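You operate a simulated robot arm through the tools that you are given. There is no shell and no other tool. Be economical: measure what you need, move in short steps, check, and stop when the job is done.

You run a simulated robot arm. Do the job below in one go: nothing can be reset, and whatever is moved stays where it is left.

JOB
Stand the colour chip from the stacker bench top beside the blue core plug. It goes on the side that lies toward x -0.7, y -0.7 (a direction in the base frame), with about 3 cm between them.

Only the result counts: the job must be done as asked and must still hold three seconds after the hand-in. Knocking over, shifting, dropping, spilling or breaking anything else fails it.

ROBOT AND FRAMES
A 6-joint arm with a two-finger parallel gripper, fixed in place. Base frame: the origin is at the foot of the arm, x ahead of it, y to its left, z up. Lengths are in m, angles in rad, forces in N, time in s.
With the tool pointing down near the work surface it reaches from about 0.14 to 0.58 m from the base axis. Its first joint turns from -1.152 to 1.152 rad. Payload 2.1 kg.
The tool frame sits at the grasp point between the pads (the TCP): z along the fingers, y along the line on which they close. The tips reach 0.03 m beyond it. Largest opening 0.094 m; finger width 0.028, thickness 0.01; the body of the gripper, 0.05 by 0.096 m, starts 0.055 m behind the TCP.
Orientation is told as [roll, pitch, yaw] about the base's x, y, z axes, in that order, counted from this pose: with the fingers straight down and closing along the base's y, the tool's x points along the base's -x, its y along +y and its z along -z.

CONTROLS
- The arm moves only by the tool drive_tool. Its argument "motion" is a list of rows, each an object of numbers (a shift or turn left out is 0, a gripper value left out holds the last): "x", "y", "z": the shift along the tool's x, y, z in cm; "spin": the turn about the tool's z in degrees. In form: [{"x": .., "y": .., "z": .., "spin": ..}, ...]. A call has 1 to 10 rows; each row is the pose to reach, as a shift and turn from the pose commanded when the call began, along the tool's axes at that moment. "fingers" is the closure in counts, from 0 (fully open) to 255 (shut), set as the call begins (left out, the last holds). A row lasts 0.2 s, in which the tool goes at most 0.05 m and 0.15 rad; a call with a longer step from one row to the next is refused whole, and so is a gripper value outside its range. Where a pose cannot be reached the arm comes as near as it can. A force on the tool above 40 N (or 10 N above the force at the start of the call, whichever is more), or a blocked arm, ends the call early, and 0.2 s more pass. Each finger travels about 0.072 m/s and halts on what it meets, pressing with about 24 N; the grip force reading is that of the motor and also rises with nothing between the fingers. The clock runs only during rows and for 0.2 s after the last one: add rows that repeat a pose to give the fingers time. It gives the time, the measured TCP pose, the force on the tool (base axes), the opening and the grip force at its end, in the units of the frame above (readings bear some noise), and new pictures: "show" is both (left out), scene, wrist or none.
- Cameras (640 x 400 px; columns grow to the right, rows downward): "scene" is fixed at [0.0486, -0.3634, 0.4889]; the picture's right is [0.85, -0.53, 0.00], its down [-0.28, -0.45, -0.85] and it looks along [0.45, 0.72, -0.53] (base axes); focal length 289 px, centre (320, 200). "wrist" rides on the gripper at [0.076, 0.014, -0.103] in the tool frame; the picture's right is [-0.18, 0.98, 0.00], its down [-0.75, -0.14, -0.64] and it looks along [-0.63, -0.12, 0.77] (tool axes); focal length 243 px, centre (320, 200). There is no depth. A picture from a camera that has moved, and an enlarged one, comes with that camera's place and axes in the base frame and with its lens.
- enlarge(camera, box): a new picture of the part [left, top, right, bottom] of that camera's present view, enlarged. It takes no simulated time.
- close_job(): hands the job in; it is judged then, once.

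Go step by step. Nothing tells you positions but the pictures and the camera data: compare them with the known pose of the tool, close in by small moves and look again before you grip or let go. The budget is 90 turns and 200 pictures, counting those below and the enlarged ones. Unless the task says otherwise, let go and move clear before handing in, and close with one line.

The tools are called as a command line: name --argument value ..., lists and objects as JSON in quotes. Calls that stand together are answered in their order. drive_tool: Moves the arm, as the interface text tells. Its arguments: {"type":"object","properties":{"motion":{"type":"array"},"fingers":{"type":"number"},"show":{"type":"string","enum":["both","scene","wrist","none"]}},"required":["motion"]} The other tools are called the same way: enlarge (camera, box) takes an enlarged picture of a part of a camera's view; close_job () hands the job in.

At the start:

```text
t: 0.0
tool_pos: [0.278, 0.1334, 0.3494]
tool_rot: [0.0, 0.001, 0.001]
contact_force: [0.7, -0.3, -1.1]
width: 0.094
finger_force: 0.2
```

scene: 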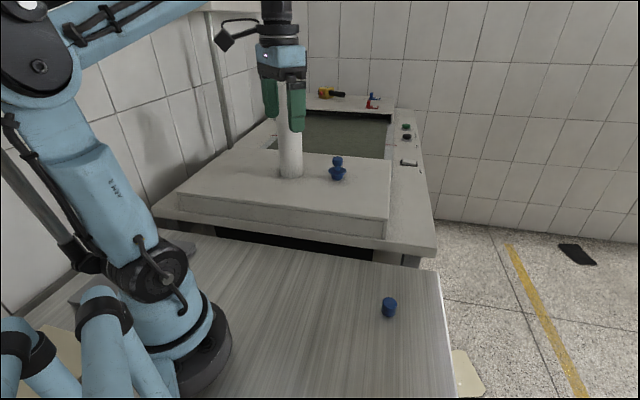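
wrist: 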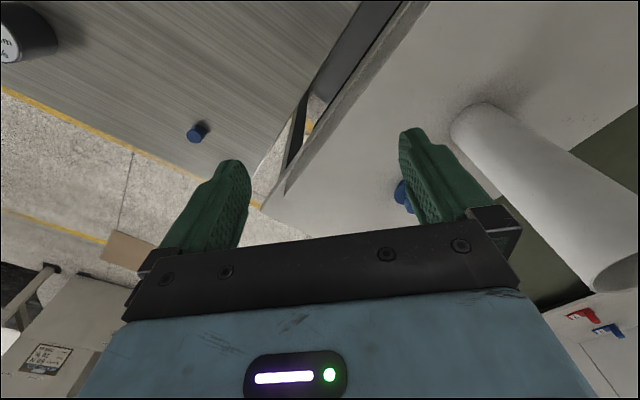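

I see a blue plug on the near bench, a blue knobbed piece on the raised bench, and small items at the far end. I'll look closer before deciding which is the chip.

enlarge --camera "scene" --box '[260, 70, 440, 190]'

enlarge --camera "scene" --box '[340, 260, 440, 340]'

enlarge --camera "wrist" --box '[160, 90, 260, 160]'

```text
3.33 times, centred on (350, 130) of scene
camera zoom: at [0.0486, -0.3634, 0.4889], right [0.85, -0.53, 0.0], down [-0.28, -0.45, -0.85], along [0.45, 0.72, -0.53], focal length 963 px, centre (220, 433)
```

zoom: 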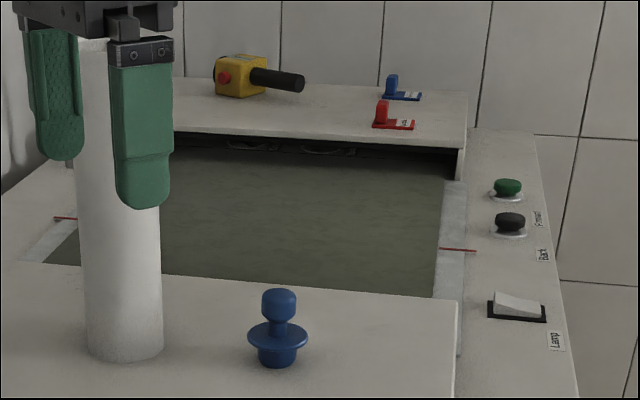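

```text
5.00 times, centred on (390, 300) of scene
camera zoom: at [0.0486, -0.3634, 0.4889], right [0.85, -0.53, 0.0], down [-0.28, -0.45, -0.85], along [0.45, 0.72, -0.53], focal length 1445 px, centre (-30, -300)
```

zoom: 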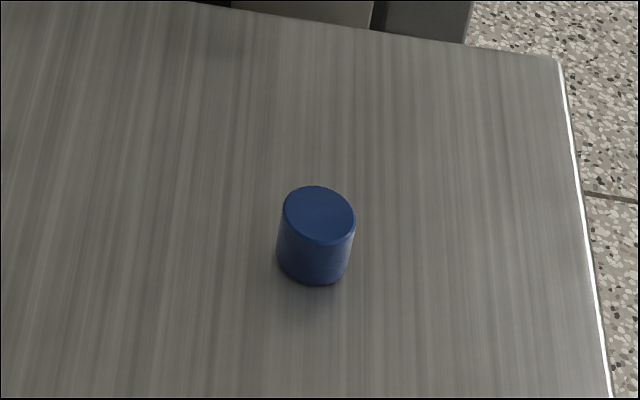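

```text
5.71 times, centred on (210, 125) of wrist
camera zoom: at [0.2018, 0.147, 0.4514], right [0.18, 0.98, 0.0], down [0.75, -0.14, 0.64], along [0.63, -0.12, -0.77], focal length 1386 px, centre (949, 629)
```

zoom: 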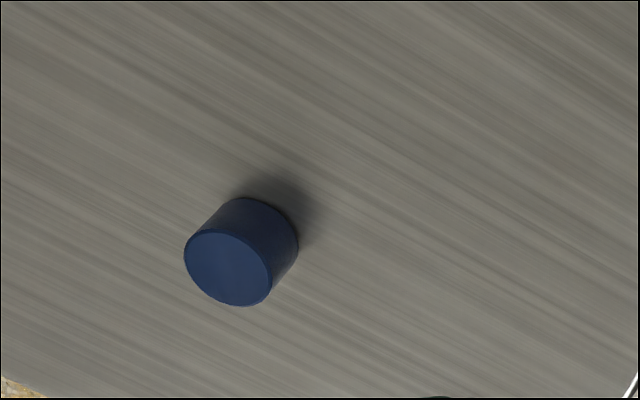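

Two blue pieces are candidates, plus the small red and blue tagged items at the far end. I'll look at the labels and other details to tell them apart.

enlarge --camera "scene" --box '[350, 85, 430, 135]'

enlarge --camera "wrist" --box '[540, 290, 640, 360]'

enlarge --camera "wrist" --box '[0, 0, 120, 75]'

enlarge --camera "scene" --box '[140, 180, 460, 380]'

enlarge --camera "wrist" --box '[0, 250, 120, 400]'

```text
8.00 times, centred on (390, 110) of scene
camera zoom: at [0.0486, -0.3634, 0.4889], right [0.85, -0.53, 0.0], down [-0.28, -0.45, -0.85], along [0.45, 0.72, -0.53], focal length 2312 px, centre (-240, 920)
```

zoom: 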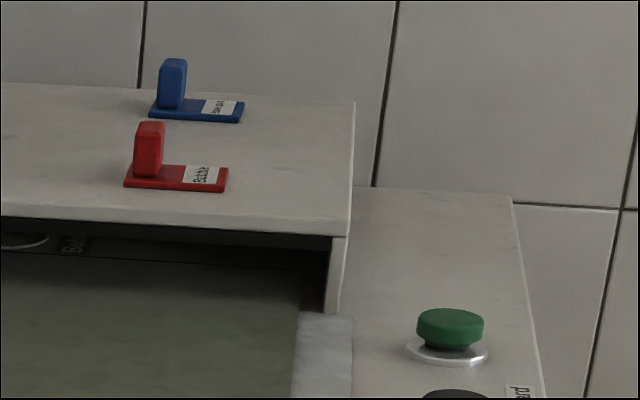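

```text
5.71 times, centred on (590, 325) of wrist
camera zoom: at [0.2018, 0.147, 0.4514], right [0.18, 0.98, 0.0], down [0.75, -0.14, 0.64], along [0.63, -0.12, -0.77], focal length 1386 px, centre (-1223, -514)
```

zoom: 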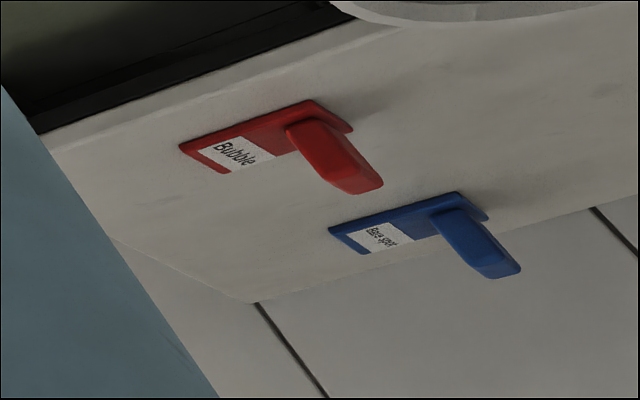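

```text
5.33 times, centred on (60, 38) of wrist
camera zoom: at [0.2018, 0.147, 0.4514], right [0.18, 0.98, 0.0], down [0.75, -0.14, 0.64], along [0.63, -0.12, -0.77], focal length 1294 px, centre (1707, 1067)
```

zoom: 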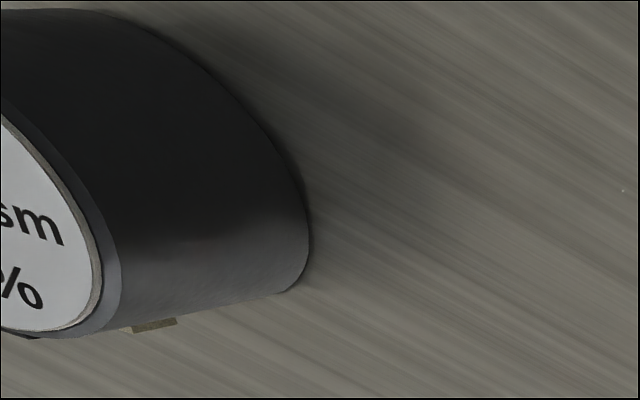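

```text
2.00 times, centred on (300, 280) of scene
camera zoom: at [0.0486, -0.3634, 0.4889], right [0.85, -0.53, 0.0], down [-0.28, -0.45, -0.85], along [0.45, 0.72, -0.53], focal length 578 px, centre (360, 40)
```

zoom: 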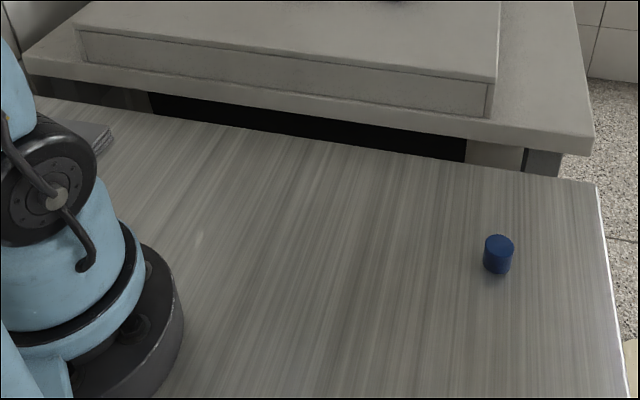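

```text
2.67 times, centred on (60, 325) of wrist
camera zoom: at [0.2018, 0.147, 0.4514], right [0.18, 0.98, 0.0], down [0.75, -0.14, 0.64], along [0.63, -0.12, -0.77], focal length 647 px, centre (1013, -133)
```

zoom: 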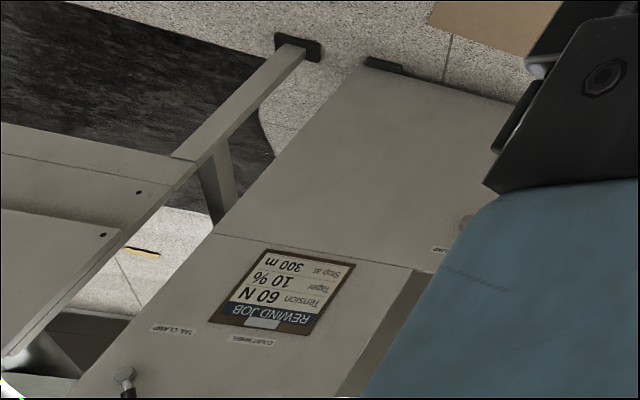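

The flanged, knobbed blue piece (about 0.48, 0.24 on the raised platform) looks like a roll-core plug. The blue cylinder is at about (0.36, -0.12) on the metal bench. I'll swing to the right to see the rest of the metal bench, in case a chip is out of view.

drive_tool --motion '[{"y": -4}, {"y": -8}, {"y": -12}, {"y": -16}, {"y": -20}, {"y": -24}, {"y": -28}]' --show "both"

```text
t: 1.6
tool_pos: [0.2788, -0.1483, 0.3502]
tool_rot: [0.001, 0.0, 0.002]
contact_force: [-0.3, 0.7, 0.1]
width: 0.0939
finger_force: 0.0
camera wrist: at [0.2023, -0.1338, 0.4516], right [0.18, 0.98, 0.0], down [0.75, -0.14, 0.64], along [0.63, -0.12, -0.77], focal length 243 px, centre (320, 200)
```

scene: 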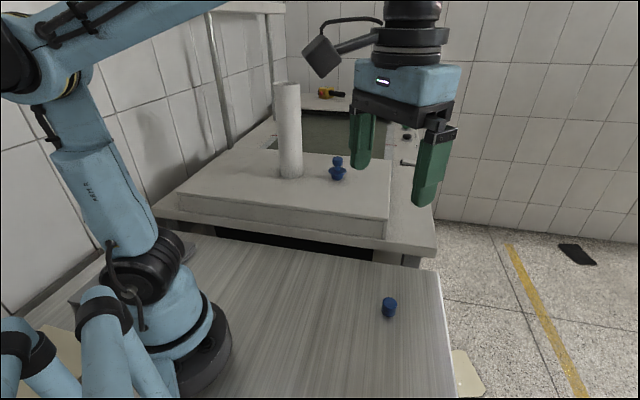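
wrist: 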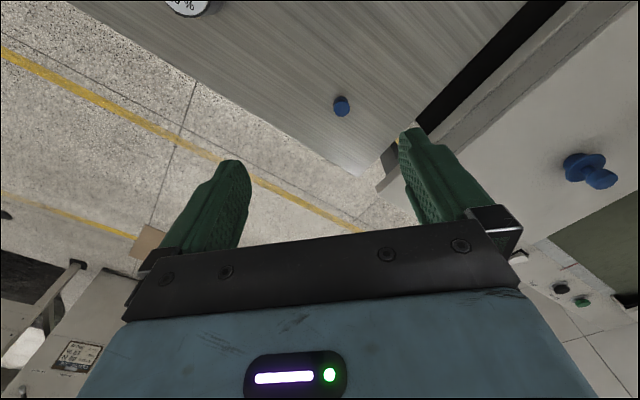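

The bench continues to the near right, where a black item carries a "gsm %" label. I'll turn the wrist to look toward -y.

drive_tool --motion '[{"y": 2, "spin": 8}, {"y": 4, "spin": 16}, {"y": 6, "spin": 24}, {"y": 8, "spin": 32}, {"y": 10, "spin": 40}, {"y": 12, "spin": 48}, {"y": 14, "spin": 56}, {"y": 14, "spin": 64}, {"y": 14, "spin": 72}, {"y": 14, "spin": 80}]' --show "wrist"

```text
t: 3.8
tool_pos: [0.2776, -0.0066, 0.3495]
tool_rot: [0.0, -0.001, -1.398]
contact_force: [-0.1, 0.1, -0.1]
width: 0.094
finger_force: 0.0
camera wrist: at [0.2793, 0.0702, 0.4514], right [1.0, -0.01, 0.0], down [-0.01, -0.77, 0.64], along [-0.01, -0.64, -0.77], focal length 243 px, centre (320, 200)
```

wrist: 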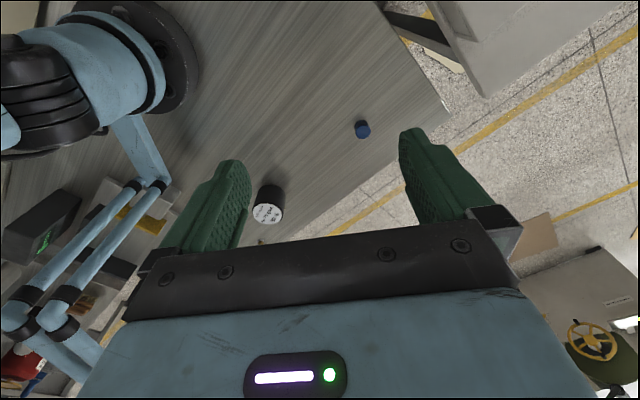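

enlarge --camera "wrist" --box '[230, 165, 310, 225]'

enlarge --camera "wrist" --box '[0, 150, 160, 290]'

```text
6.67 times, centred on (270, 195) of wrist
camera zoom: at [0.2793, 0.0702, 0.4514], right [1.0, -0.01, 0.0], down [-0.01, -0.77, 0.64], along [-0.01, -0.64, -0.77], focal length 1618 px, centre (653, 233)
```

zoom: 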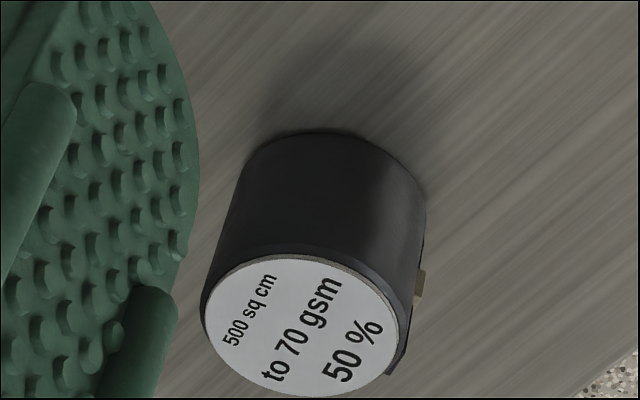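

```text
2.86 times, centred on (80, 220) of wrist
camera zoom: at [0.2793, 0.0702, 0.4514], right [1.0, -0.01, 0.0], down [-0.01, -0.77, 0.64], along [-0.01, -0.64, -0.77], focal length 693 px, centre (1006, 143)
```

zoom: 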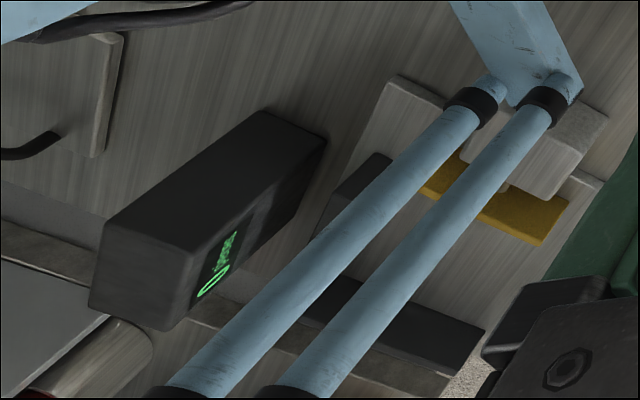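

The black piece is a labelled weight, and the rest sits behind the arm. I'll get a better look at the platform and the plug for labels by turning the camera toward +x/+y.

drive_tool --motion '[{"spin": -8}, {"spin": -16}, {"spin": -24}, {"spin": -32}, {"spin": -40}, {"spin": -48}, {"spin": -56}, {"spin": -64}, {"spin": -72}, {"spin": -80}]' --show "none"

drive_tool --motion '[{"spin": -8}, {"spin": -16}, {"spin": -24}, {"spin": -32}, {"spin": -40}, {"spin": -48}, {"spin": -56}]' --show "both"

```text
t: 6.0
tool_pos: [0.2766, -0.0081, 0.3488]
tool_rot: [0.0, -0.001, 0.001]
contact_force: [0.9, 0.0, 0.0]
width: 0.0939
finger_force: 0.1
```

```text
t: 7.6
tool_pos: [0.2784, -0.008, 0.3501]
tool_rot: [0.0, 0.0, 0.982]
contact_force: [-1.0, 0.7, 0.2]
width: 0.0937
finger_force: 0.0
camera wrist: at [0.2238, -0.0627, 0.4515], right [-0.71, 0.7, 0.0], down [0.54, 0.55, 0.64], along [0.45, 0.46, -0.77], focal length 243 px, centre (320, 200)
```

scene: 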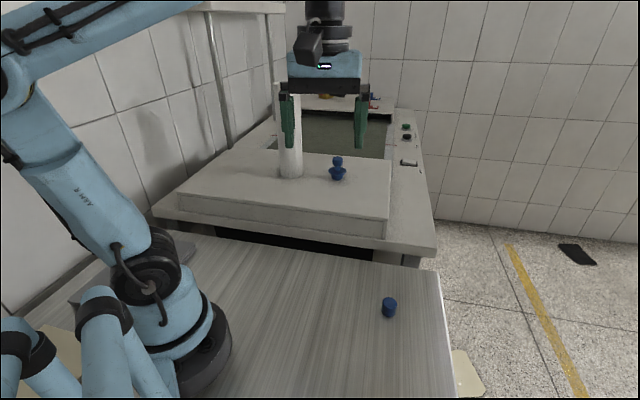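
wrist: 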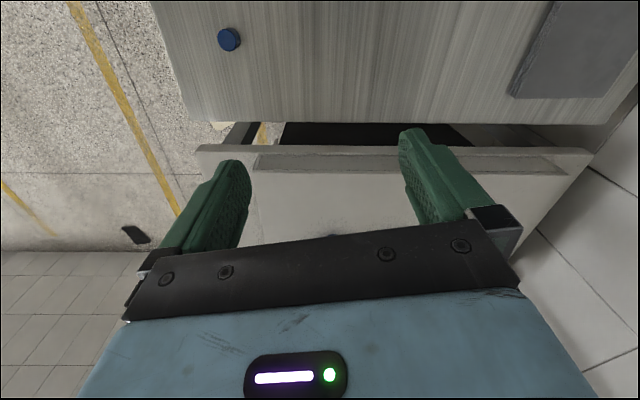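

enlarge --camera "wrist" --box '[480, 0, 640, 130]'

enlarge --camera "scene" --box '[310, 145, 370, 190]'

```text
3.08 times, centred on (560, 65) of wrist
camera zoom: at [0.2238, -0.0627, 0.4515], right [-0.71, 0.7, 0.0], down [0.54, 0.55, 0.64], along [0.45, 0.46, -0.77], focal length 746 px, centre (-418, 615)
```

zoom: 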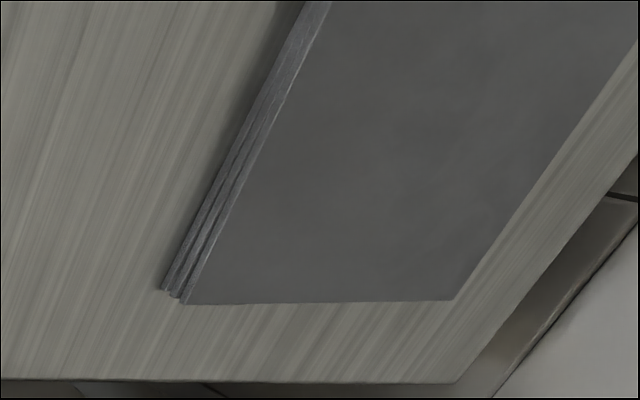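

```text
8.89 times, centred on (340, 168) of scene
camera zoom: at [0.0486, -0.3634, 0.4889], right [0.85, -0.53, 0.0], down [-0.28, -0.45, -0.85], along [0.45, 0.72, -0.53], focal length 2568 px, centre (142, 489)
```

zoom: 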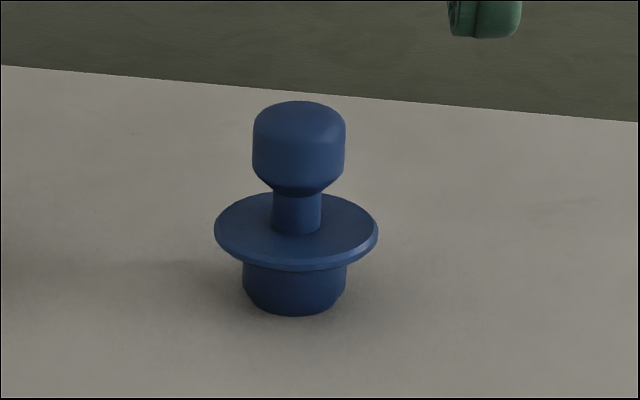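

A stack of sheets lies on the metal bench, so that is the stacker bench. That makes the blue cylinder the colour chip and the flanged plug on the platform the core plug. I'll go above the chip with the yaw set to 45°, so the fingers later close crosswise to the plug direction.

drive_tool --motion '[{"x": 0.8, "y": -2.2, "z": 2.8, "spin": 5}, {"x": 1.6, "y": -4.4, "z": 5.6, "spin": 11.3}, {"x": 2.4, "y": -6.6, "z": 8.4, "spin": 11.3}, {"x": 3.2, "y": -8.8, "z": 11.2, "spin": 11.3}, {"x": 4.0, "y": -11, "z": 14, "spin": 11.3}, {"x": 4.8, "y": -13, "z": 17, "spin": 11.3}, {"x": 4.8, "y": -13, "z": 17, "spin": 11.3}]' --show "both"

```text
t: 9.2
tool_pos: [0.3583, -0.119, 0.1793]
tool_rot: [0.001, 0.001, 0.78]
contact_force: [-0.6, 0.0, 0.0]
width: 0.094
finger_force: 0.0
camera wrist: at [0.294, -0.1626, 0.2815], right [-0.56, 0.83, 0.0], down [0.63, 0.43, 0.64], along [0.53, 0.36, -0.77], focal length 243 px, centre (320, 200)
```

scene: 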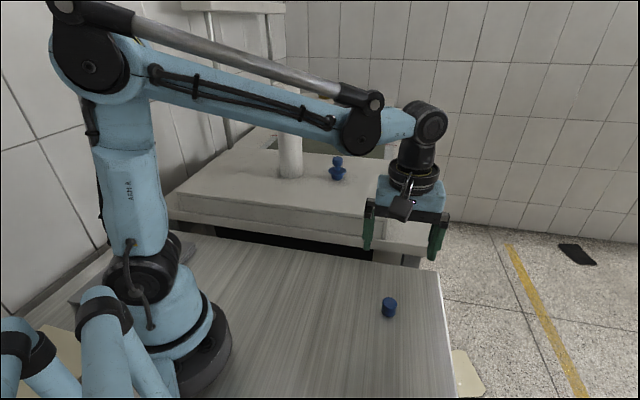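
wrist: 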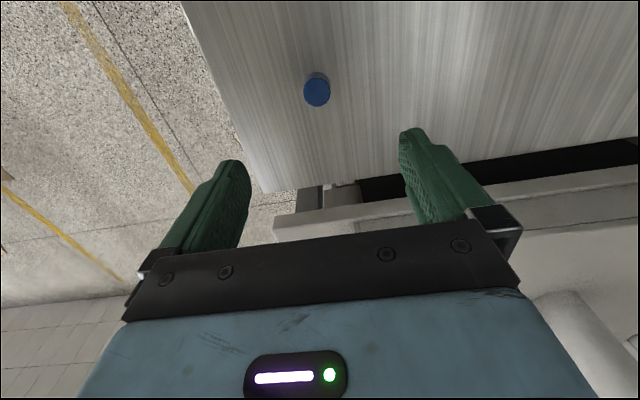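

enlarge --camera "wrist" --box '[280, 55, 360, 115]'

```text
6.67 times, centred on (320, 85) of wrist
camera zoom: at [0.294, -0.1626, 0.2815], right [-0.56, 0.83, 0.0], down [0.63, 0.43, 0.64], along [0.53, 0.36, -0.77], focal length 1618 px, centre (320, 967)
```

zoom: 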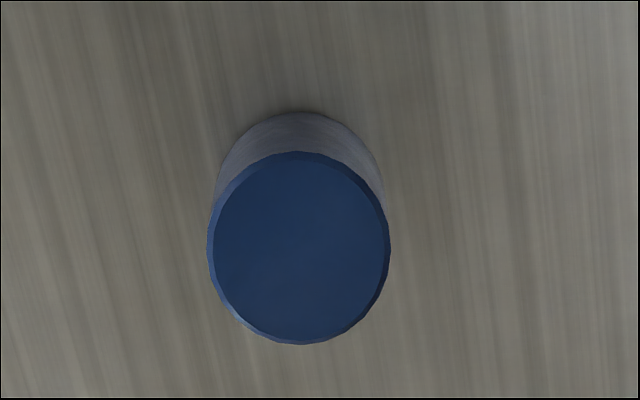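

The chip is about 2.8 cm wide and 2.4 cm tall, centred near (0.357, -0.124). I'll correct the offset and descend part way.

drive_tool --motion '[{"x": 0.44, "y": -0.26, "z": 3}, {"x": 0.44, "y": -0.26, "z": 6}, {"x": 0.44, "y": -0.26, "z": 9}, {"x": 0.44, "y": -0.26, "z": 9.5}, {"x": 0.44, "y": -0.26, "z": 9.5}]' --show "both"

```text
t: 10.4
tool_pos: [0.3563, -0.1246, 0.0846]
tool_rot: [0.0, 0.001, 0.781]
contact_force: [0.4, 0.2, -0.3]
width: 0.094
finger_force: 0.0
camera wrist: at [0.2928, -0.1678, 0.186], right [-0.56, 0.83, 0.0], down [0.63, 0.43, 0.64], along [0.53, 0.36, -0.77], focal length 243 px, centre (320, 200)
```

scene: 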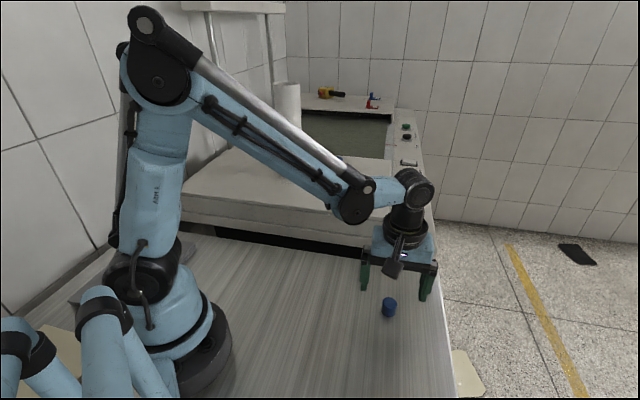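
wrist: 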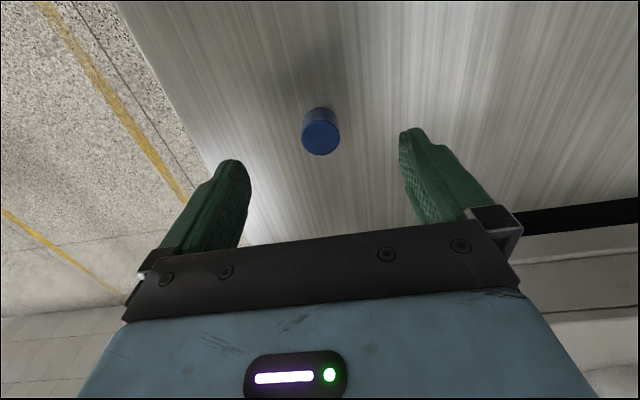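

Aligned. Descending to z = 0.033, then closing.

drive_tool --motion '[{"z": 2}, {"z": 4}, {"z": 5.1}, {"z": 5.1}]' --show "both"

```text
t: 11.4
tool_pos: [0.358, -0.1237, 0.0345]
tool_rot: [0.0, 0.0, 0.78]
contact_force: [-1.2, 0.3, -0.8]
width: 0.0938
finger_force: 0.1
camera wrist: at [0.2933, -0.1678, 0.1352], right [-0.56, 0.83, 0.0], down [0.63, 0.43, 0.64], along [0.53, 0.36, -0.77], focal length 243 px, centre (320, 200)
```

scene: 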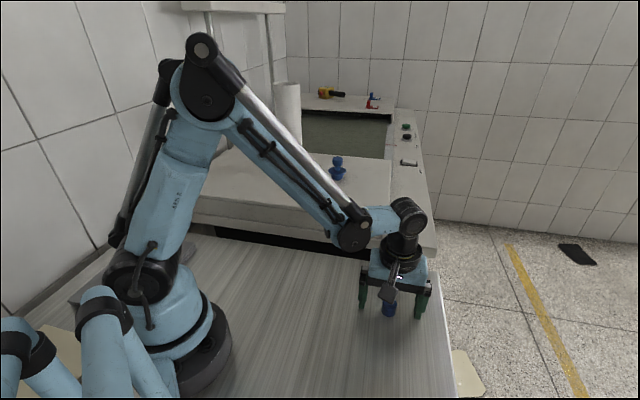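
wrist: 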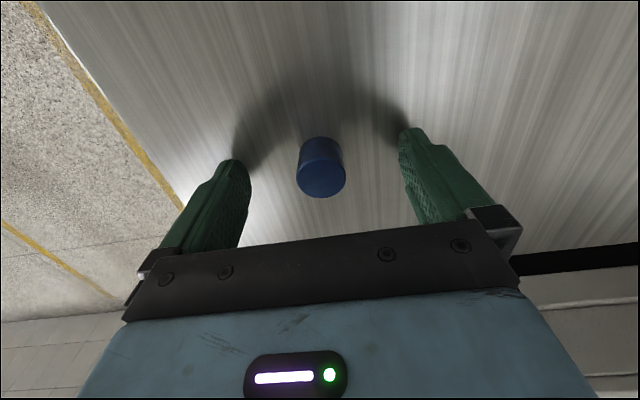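

drive_tool --motion '[{}, {}, {}, {}, {}]' --fingers 255 --show "both"

```text
t: 12.6
tool_pos: [0.358, -0.1253, 0.0338]
tool_rot: [0.0, 0.0, 0.78]
contact_force: [-0.1, 0.1, -0.6]
width: 0.026
finger_force: 23.9
camera wrist: at [0.2932, -0.1678, 0.1354], right [-0.56, 0.83, 0.0], down [0.63, 0.43, 0.64], along [0.53, 0.36, -0.77], focal length 243 px, centre (320, 200)
```

scene: 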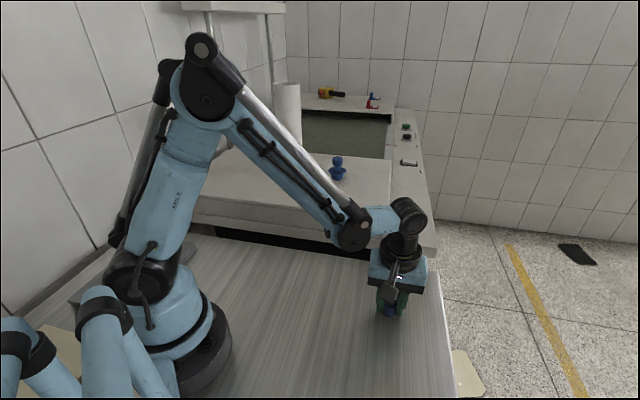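
wrist: 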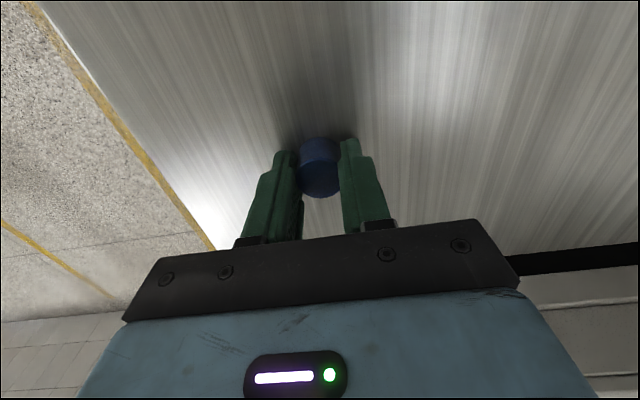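

Gripped at 2.6 cm. Lifting straight up.

drive_tool --motion '[{"z": -2}, {"z": -5}, {"z": -9}, {"z": -13}, {"z": -17}, {"z": -19.5}, {"z": -19.5}]' --show "wrist"

```text
t: 14.2
tool_pos: [0.3586, -0.1247, 0.2276]
tool_rot: [0.0, 0.0, 0.781]
contact_force: [-0.1, 0.2, 1.0]
width: 0.026
finger_force: 23.8
camera wrist: at [0.2939, -0.1679, 0.3301], right [-0.56, 0.83, 0.0], down [0.63, 0.43, 0.64], along [0.53, 0.36, -0.77], focal length 243 px, centre (320, 200)
```

wrist: 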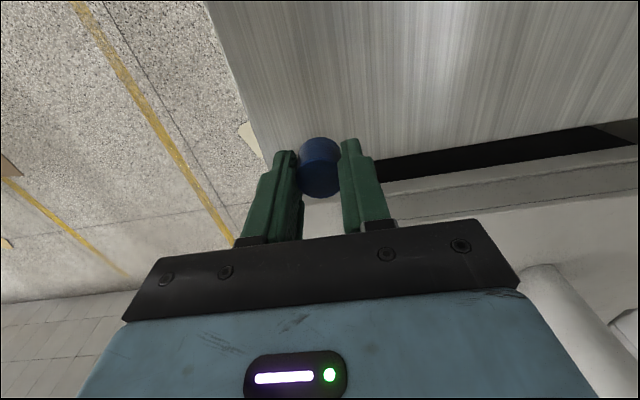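

drive_tool --motion '[{"x": -3.2, "y": 2.4}, {"x": -6.4, "y": 4.8}, {"x": -9.6, "y": 7.2}, {"x": -12.8, "y": 9.6}, {"x": -16, "y": 12}, {"x": -19.2, "y": 14.4}, {"x": -22.2, "y": 16.7}, {"x": -22.2, "y": 16.7}]' --show "both"

```text
t: 16.0
tool_pos: [0.3985, 0.1522, 0.2289]
tool_rot: [-0.002, -0.001, 0.781]
contact_force: [0.5, -0.1, 0.1]
width: 0.026
finger_force: 23.8
camera wrist: at [0.3346, 0.1078, 0.3308], right [-0.56, 0.83, 0.0], down [0.63, 0.43, 0.64], along [0.53, 0.36, -0.77], focal length 243 px, centre (320, 200)
```

scene: 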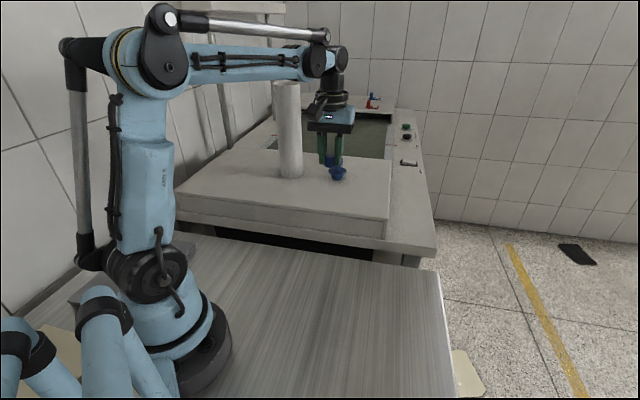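
wrist: 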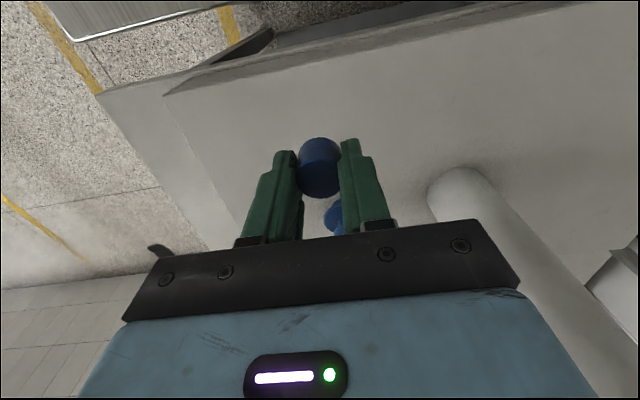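

The plug is partly hidden. I'll step sideways and up to get a clear wrist view and measure it.

drive_tool --motion '[{"x": 0, "y": -2, "z": -3}, {"x": -1.5, "y": -5, "z": -4}, {"x": -4.5, "y": -7.5, "z": -4}, {"x": -5, "y": -7.5, "z": -4}, {"x": -5, "y": -7.5, "z": -4}]' --show "both"

```text
t: 17.2
tool_pos: [0.4863, 0.1327, 0.2684]
tool_rot: [0.002, -0.001, 0.78]
contact_force: [0.5, 0.6, -0.7]
width: 0.026
finger_force: 23.8
camera wrist: at [0.4221, 0.0892, 0.3704], right [-0.56, 0.83, 0.0], down [0.63, 0.43, 0.64], along [0.53, 0.36, -0.77], focal length 243 px, centre (320, 200)
```

scene: 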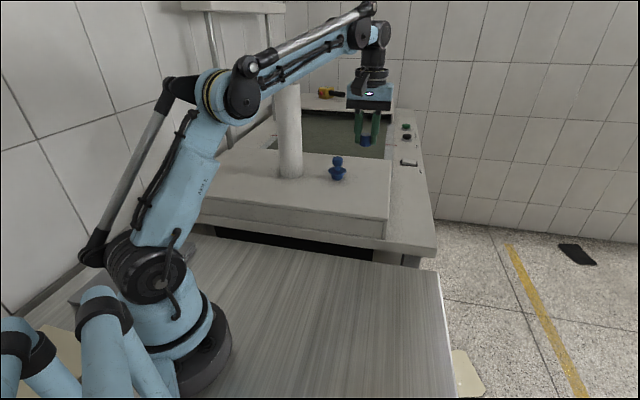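
wrist: 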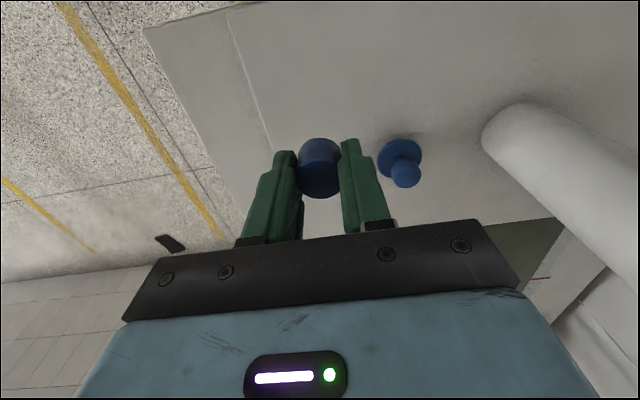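

enlarge --camera "wrist" --box '[360, 120, 440, 200]'

enlarge --camera "scene" --box '[310, 120, 390, 200]'

```text
5.00 times, centred on (400, 160) of wrist
camera zoom: at [0.4221, 0.0892, 0.3704], right [-0.56, 0.83, 0.0], down [0.63, 0.43, 0.64], along [0.53, 0.36, -0.77], focal length 1213 px, centre (-80, 400)
```

zoom: 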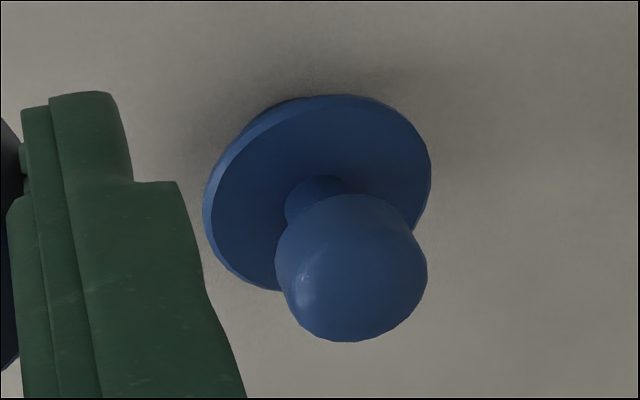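

```text
5.00 times, centred on (350, 160) of scene
camera zoom: at [0.0486, -0.3634, 0.4889], right [0.85, -0.53, 0.0], down [-0.28, -0.45, -0.85], along [0.45, 0.72, -0.53], focal length 1445 px, centre (170, 400)
```

zoom: 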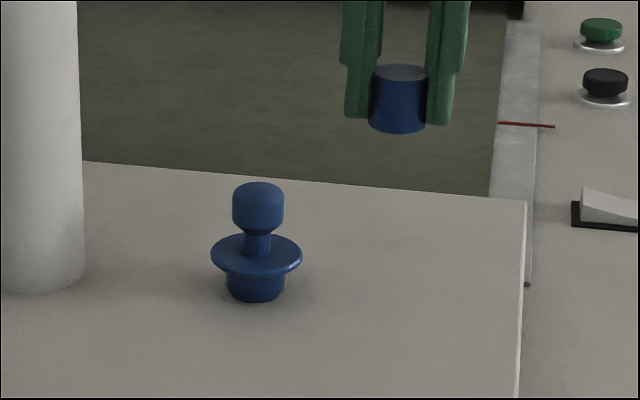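

The core plug is at about (0.488, 0.246), with a flange radius of 2.6 cm and the platform top near z = 0.10. With about 3 cm of gap the chip centre goes to about (0.440, 0.198). I'll move above it, then part way down.

drive_tool --motion '[{"x": -0.4, "y": 3}, {"x": -0.9, "y": 5.5}, {"x": -1.3, "y": 7.9}, {"x": -1.3, "y": 7.9, "z": 3}, {"x": -1.3, "y": 7.9, "z": 6}, {"x": -1.3, "y": 7.9, "z": 9}, {"x": -1.3, "y": 7.9, "z": 10.5}, {"x": -1.3, "y": 7.9, "z": 10.5}]' --show "both"

enlarge --camera "scene" --box '[280, 110, 400, 200]'

enlarge --camera "wrist" --box '[260, 120, 400, 230]'

```text
t: 19.0
tool_pos: [0.4392, 0.1975, 0.1636]
tool_rot: [0.0, 0.0, 0.779]
contact_force: [0.4, 1.2, 0.3]
width: 0.0261
finger_force: 24.0
camera wrist: at [0.3759, 0.1538, 0.2652], right [-0.56, 0.83, 0.0], down [0.63, 0.43, 0.64], along [0.53, 0.36, -0.77], focal length 243 px, centre (320, 200)
```

scene: 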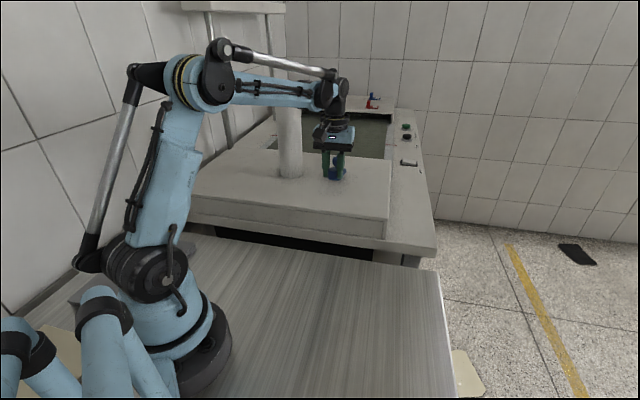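
wrist: 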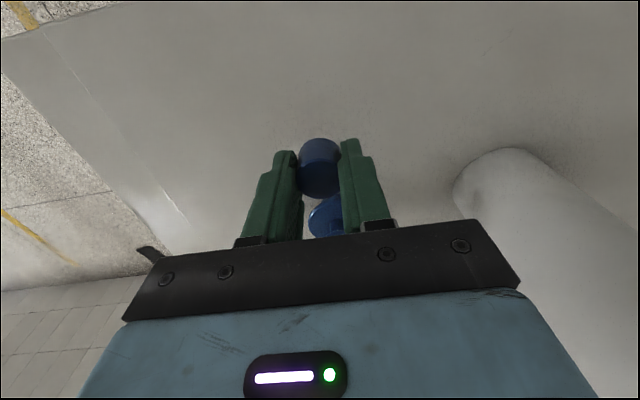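

```text
4.44 times, centred on (340, 155) of scene
camera zoom: at [0.0486, -0.3634, 0.4889], right [0.85, -0.53, 0.0], down [-0.28, -0.45, -0.85], along [0.45, 0.72, -0.53], focal length 1284 px, centre (231, 400)
```

zoom: 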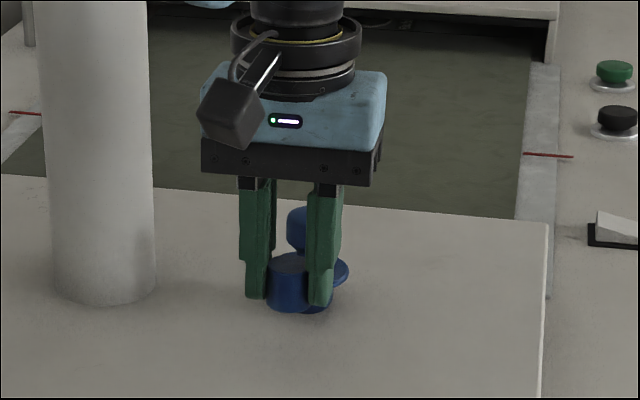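

```text
3.64 times, centred on (330, 175) of wrist
camera zoom: at [0.3759, 0.1538, 0.2652], right [-0.56, 0.83, 0.0], down [0.63, 0.43, 0.64], along [0.53, 0.36, -0.77], focal length 882 px, centre (284, 291)
```

zoom: 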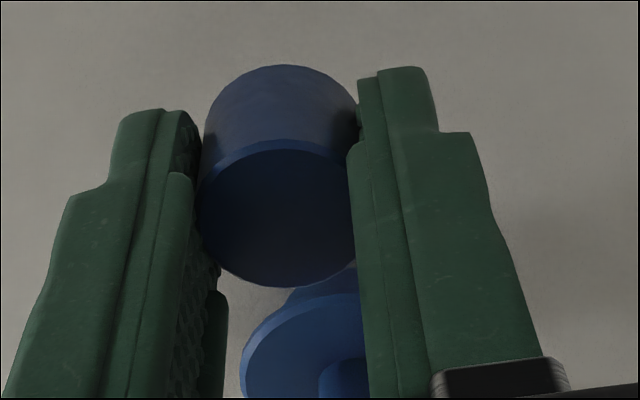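

The view agrees with my estimate. Lowering slowly toward the platform (expected contact at TCP z ≈ 0.133).

drive_tool --motion '[{"y": 0.1, "z": 1}, {"y": 0.1, "z": 2}, {"y": 0.1, "z": 2.5}, {"y": 0.1, "z": 2.7}, {"y": 0.1, "z": 2.7}]' --show "both"

enlarge --camera "scene" --box '[280, 110, 400, 200]'

enlarge --camera "wrist" --box '[260, 120, 400, 230]'

```text
t: 20.2
tool_pos: [0.4397, 0.1989, 0.136]
tool_rot: [0.0, -0.001, 0.78]
contact_force: [-0.1, 0.6, 0.1]
width: 0.026
finger_force: 23.8
camera wrist: at [0.3754, 0.1548, 0.238], right [-0.56, 0.83, 0.0], down [0.63, 0.43, 0.64], along [0.53, 0.36, -0.77], focal length 243 px, centre (320, 200)
```

scene: 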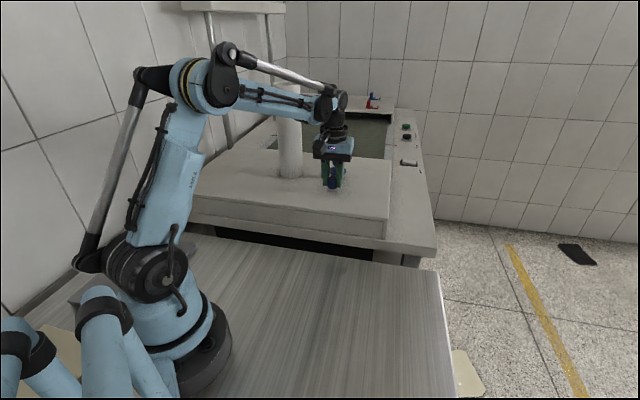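
wrist: 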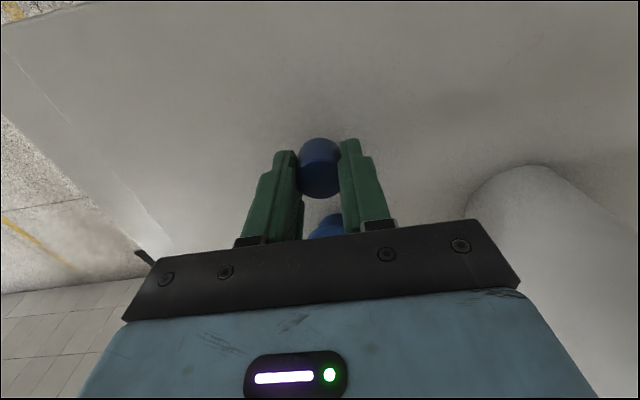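

```text
4.44 times, centred on (340, 155) of scene
camera zoom: at [0.0486, -0.3634, 0.4889], right [0.85, -0.53, 0.0], down [-0.28, -0.45, -0.85], along [0.45, 0.72, -0.53], focal length 1284 px, centre (231, 400)
```

zoom: 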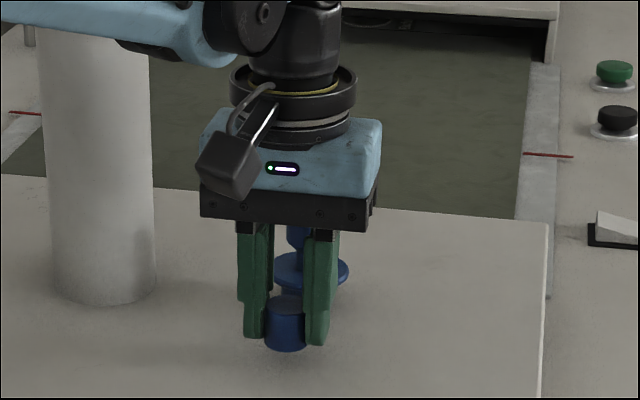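

```text
3.64 times, centred on (330, 175) of wrist
camera zoom: at [0.3754, 0.1548, 0.238], right [-0.56, 0.83, 0.0], down [0.63, 0.43, 0.64], along [0.53, 0.36, -0.77], focal length 882 px, centre (284, 291)
```

zoom: 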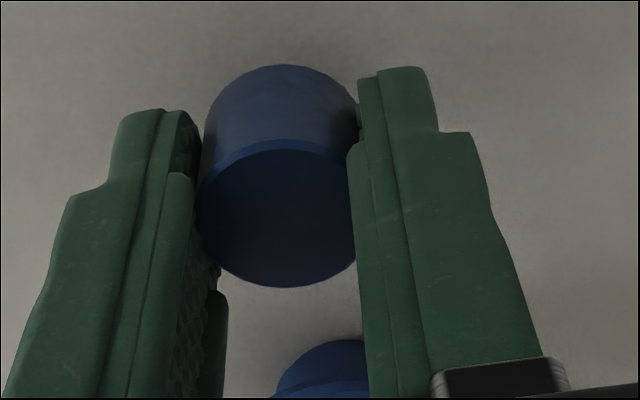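

Not touching yet. Continuing down in millimetre steps while watching the force.

drive_tool --motion '[{"z": 0.1}, {"z": 0.2}, {"z": 0.3}, {"z": 0.3}]' --show "none"

```text
t: 21.2
tool_pos: [0.4391, 0.1976, 0.1328]
tool_rot: [0.0, 0.0, 0.781]
contact_force: [0.2, -0.9, -0.4]
width: 0.0263
finger_force: 24.0
```

drive_tool --motion '[{"z": 0.1}, {"z": 0.2}, {"z": 0.2}]' --show "wrist"

enlarge --camera "scene" --box '[310, 150, 370, 195]'

```text
t: 22.0
tool_pos: [0.4392, 0.1979, 0.1312]
tool_rot: [0.0, -0.001, 0.78]
contact_force: [-0.2, -0.4, -0.6]
width: 0.0262
finger_force: 24.2
camera wrist: at [0.3753, 0.1547, 0.2332], right [-0.56, 0.83, 0.0], down [0.63, 0.43, 0.64], along [0.53, 0.36, -0.77], focal length 243 px, centre (320, 200)
```

wrist: 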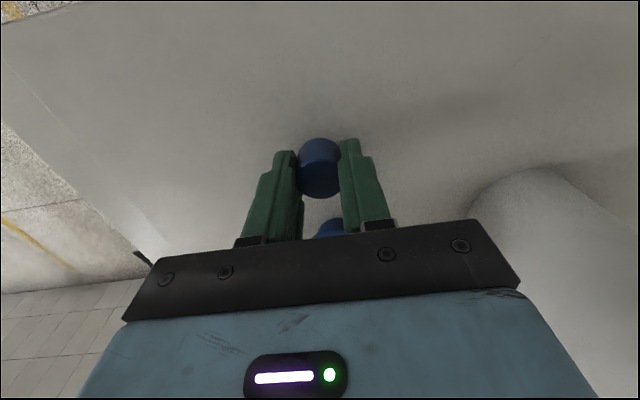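

```text
8.89 times, centred on (340, 172) of scene
camera zoom: at [0.0486, -0.3634, 0.4889], right [0.85, -0.53, 0.0], down [-0.28, -0.45, -0.85], along [0.45, 0.72, -0.53], focal length 2568 px, centre (142, 444)
```

zoom: 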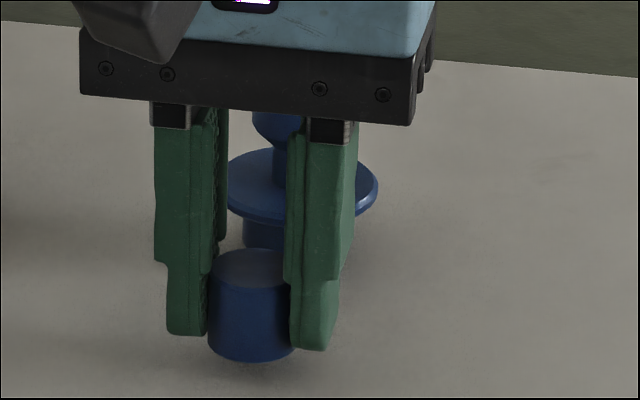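

drive_tool --motion '[{"z": 0.1}, {"z": 0.2}, {"z": 0.3}, {"z": 0.3}]' --show "none"

enlarge --camera "scene" --box '[310, 150, 370, 195]'

```text
t: 23.0
tool_pos: [0.4392, 0.1982, 0.1275]
tool_rot: [0.0, 0.0, 0.78]
contact_force: [-0.4, 0.6, -0.4]
width: 0.026
finger_force: 24.4
```

```text
8.89 times, centred on (340, 172) of scene
camera zoom: at [0.0486, -0.3634, 0.4889], right [0.85, -0.53, 0.0], down [-0.28, -0.45, -0.85], along [0.45, 0.72, -0.53], focal length 2568 px, centre (142, 444)
```

zoom: 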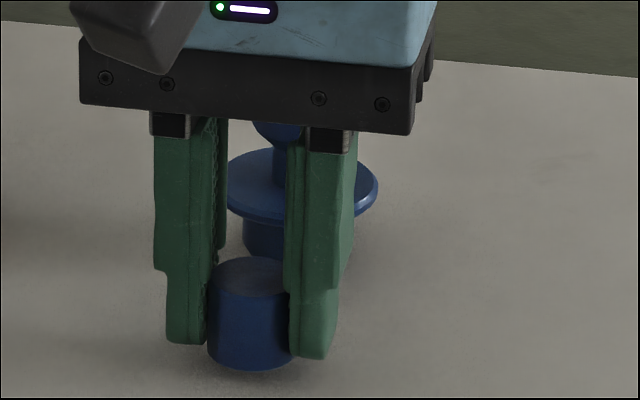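

drive_tool --motion '[{"z": 0.1}, {"z": 0.2}, {"z": 0.3}, {"z": 0.3}]' --show "none"

enlarge --camera "scene" --box '[310, 150, 370, 195]'

```text
t: 24.0
tool_pos: [0.439, 0.1984, 0.1252]
tool_rot: [0.002, 0.0, 0.782]
contact_force: [-0.1, -0.1, -0.1]
width: 0.0263
finger_force: 24.1
```

```text
8.89 times, centred on (340, 172) of scene
camera zoom: at [0.0486, -0.3634, 0.4889], right [0.85, -0.53, 0.0], down [-0.28, -0.45, -0.85], along [0.45, 0.72, -0.53], focal length 2568 px, centre (142, 444)
```

zoom: 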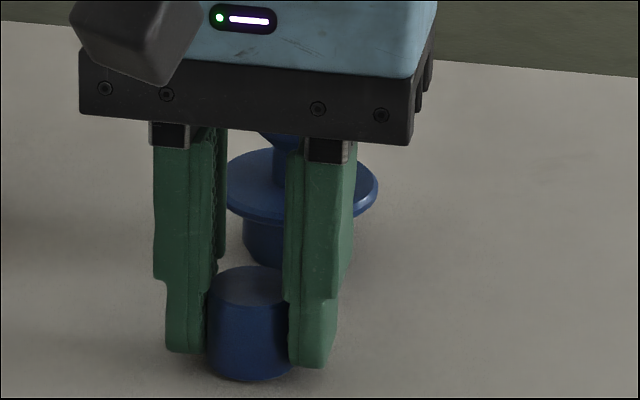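

drive_tool --motion '[{"z": 0.1}, {"z": 0.2}, {"z": 0.3}, {"z": 0.3}]' --show "none"

enlarge --camera "scene" --box '[310, 150, 370, 195]'

```text
t: 25.0
tool_pos: [0.4382, 0.1978, 0.1224]
tool_rot: [0.0, 0.001, 0.782]
contact_force: [-0.5, -0.4, 18.9]
width: 0.0262
finger_force: 23.5
```

```text
8.89 times, centred on (340, 172) of scene
camera zoom: at [0.0485, -0.3634, 0.4889], right [0.85, -0.53, 0.0], down [-0.28, -0.45, -0.85], along [0.45, 0.72, -0.53], focal length 2568 px, centre (142, 444)
```

zoom: 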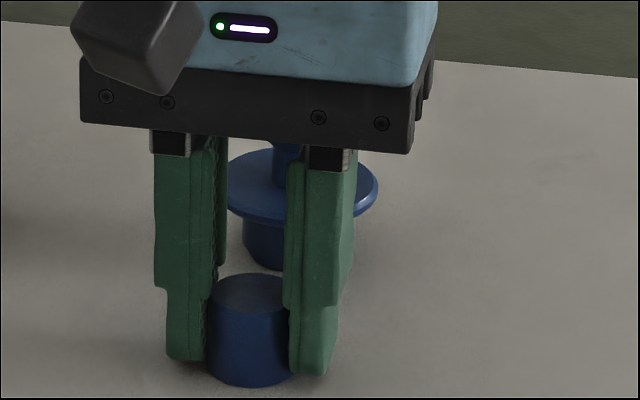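

Contact: the platform is at about z = 0.0895, lower than assumed. That puts the plug a little farther away (about 0.493, 0.254), so the gap is now roughly 3.8 cm. I'll lift slightly, shift 0.9 cm toward the plug, and check.

drive_tool --motion '[{"z": -0.5}, {"z": -1}, {"x": -0.5, "z": -1}, {"x": -0.9, "z": -1}, {"x": -0.9, "z": -0.6}, {"x": -0.9, "z": -0.4}, {"x": -0.9, "z": -0.4}]' --show "wrist"

enlarge --camera "scene" --box '[310, 150, 370, 195]'

```text
t: 26.6
tool_pos: [0.4451, 0.205, 0.1264]
tool_rot: [0.0, 0.0, 0.78]
contact_force: [-1.0, 0.3, 0.9]
width: 0.0261
finger_force: 23.9
camera wrist: at [0.3813, 0.1609, 0.2284], right [-0.56, 0.83, 0.0], down [0.63, 0.43, 0.64], along [0.53, 0.36, -0.77], focal length 243 px, centre (320, 200)
```

wrist: 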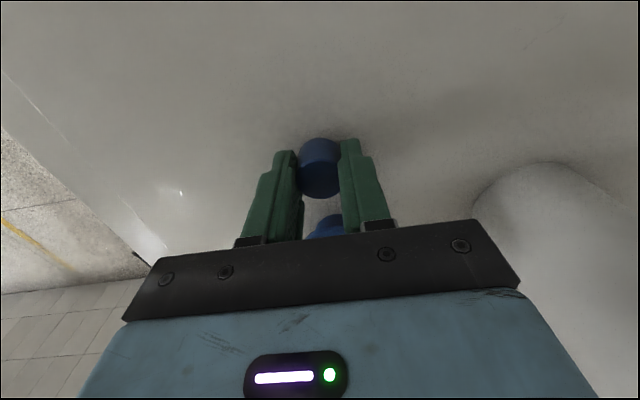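

```text
8.89 times, centred on (340, 172) of scene
camera zoom: at [0.0486, -0.3634, 0.4889], right [0.85, -0.53, 0.0], down [-0.28, -0.45, -0.85], along [0.45, 0.72, -0.53], focal length 2568 px, centre (142, 444)
```

zoom: 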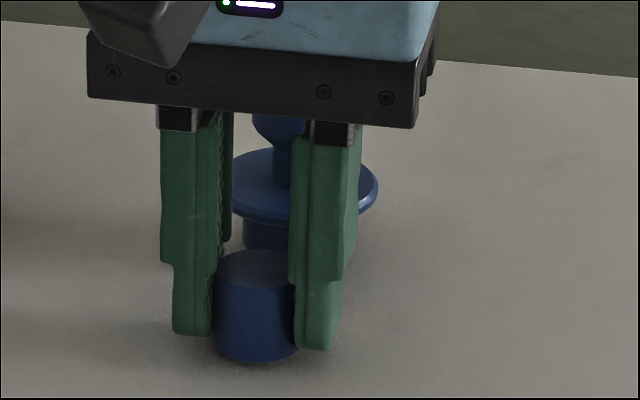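

enlarge --camera "wrist" --box '[280, 130, 380, 240]'

```text
3.64 times, centred on (330, 185) of wrist
camera zoom: at [0.3813, 0.1609, 0.2284], right [-0.56, 0.83, 0.0], down [0.63, 0.43, 0.64], along [0.53, 0.36, -0.77], focal length 882 px, centre (284, 254)
```

zoom: 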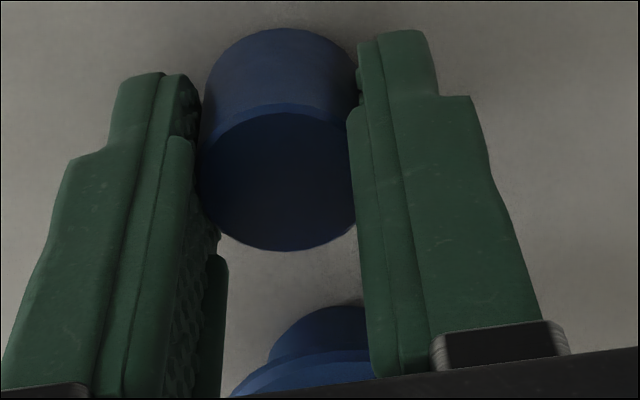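

Wrist geometry gives about 3.1 cm from chip to flange and 4.0 cm to the plug's body. I'll nudge 0.3 cm closer as a compromise and lower to contact.

drive_tool --motion '[{"x": -0.3}, {"x": -0.3, "z": 0.1}, {"x": -0.3, "z": 0.2}, {"x": -0.3, "z": 0.28}, {"x": -0.3, "z": 0.28}]' --show "none"

```text
t: 27.8
tool_pos: [0.4471, 0.2057, 0.124]
tool_rot: [0.0, 0.0, 0.78]
contact_force: [0.5, -0.8, 0.1]
width: 0.0261
finger_force: 24.4
```

drive_tool --motion '[{"z": 0.05}, {"z": 0.1}, {"z": 0.1}]' --show "none"

```text
t: 28.6
tool_pos: [0.4479, 0.2057, 0.1228]
tool_rot: [0.001, 0.001, 0.78]
contact_force: [0.0, 1.7, 13.6]
width: 0.0261
finger_force: 23.9
```

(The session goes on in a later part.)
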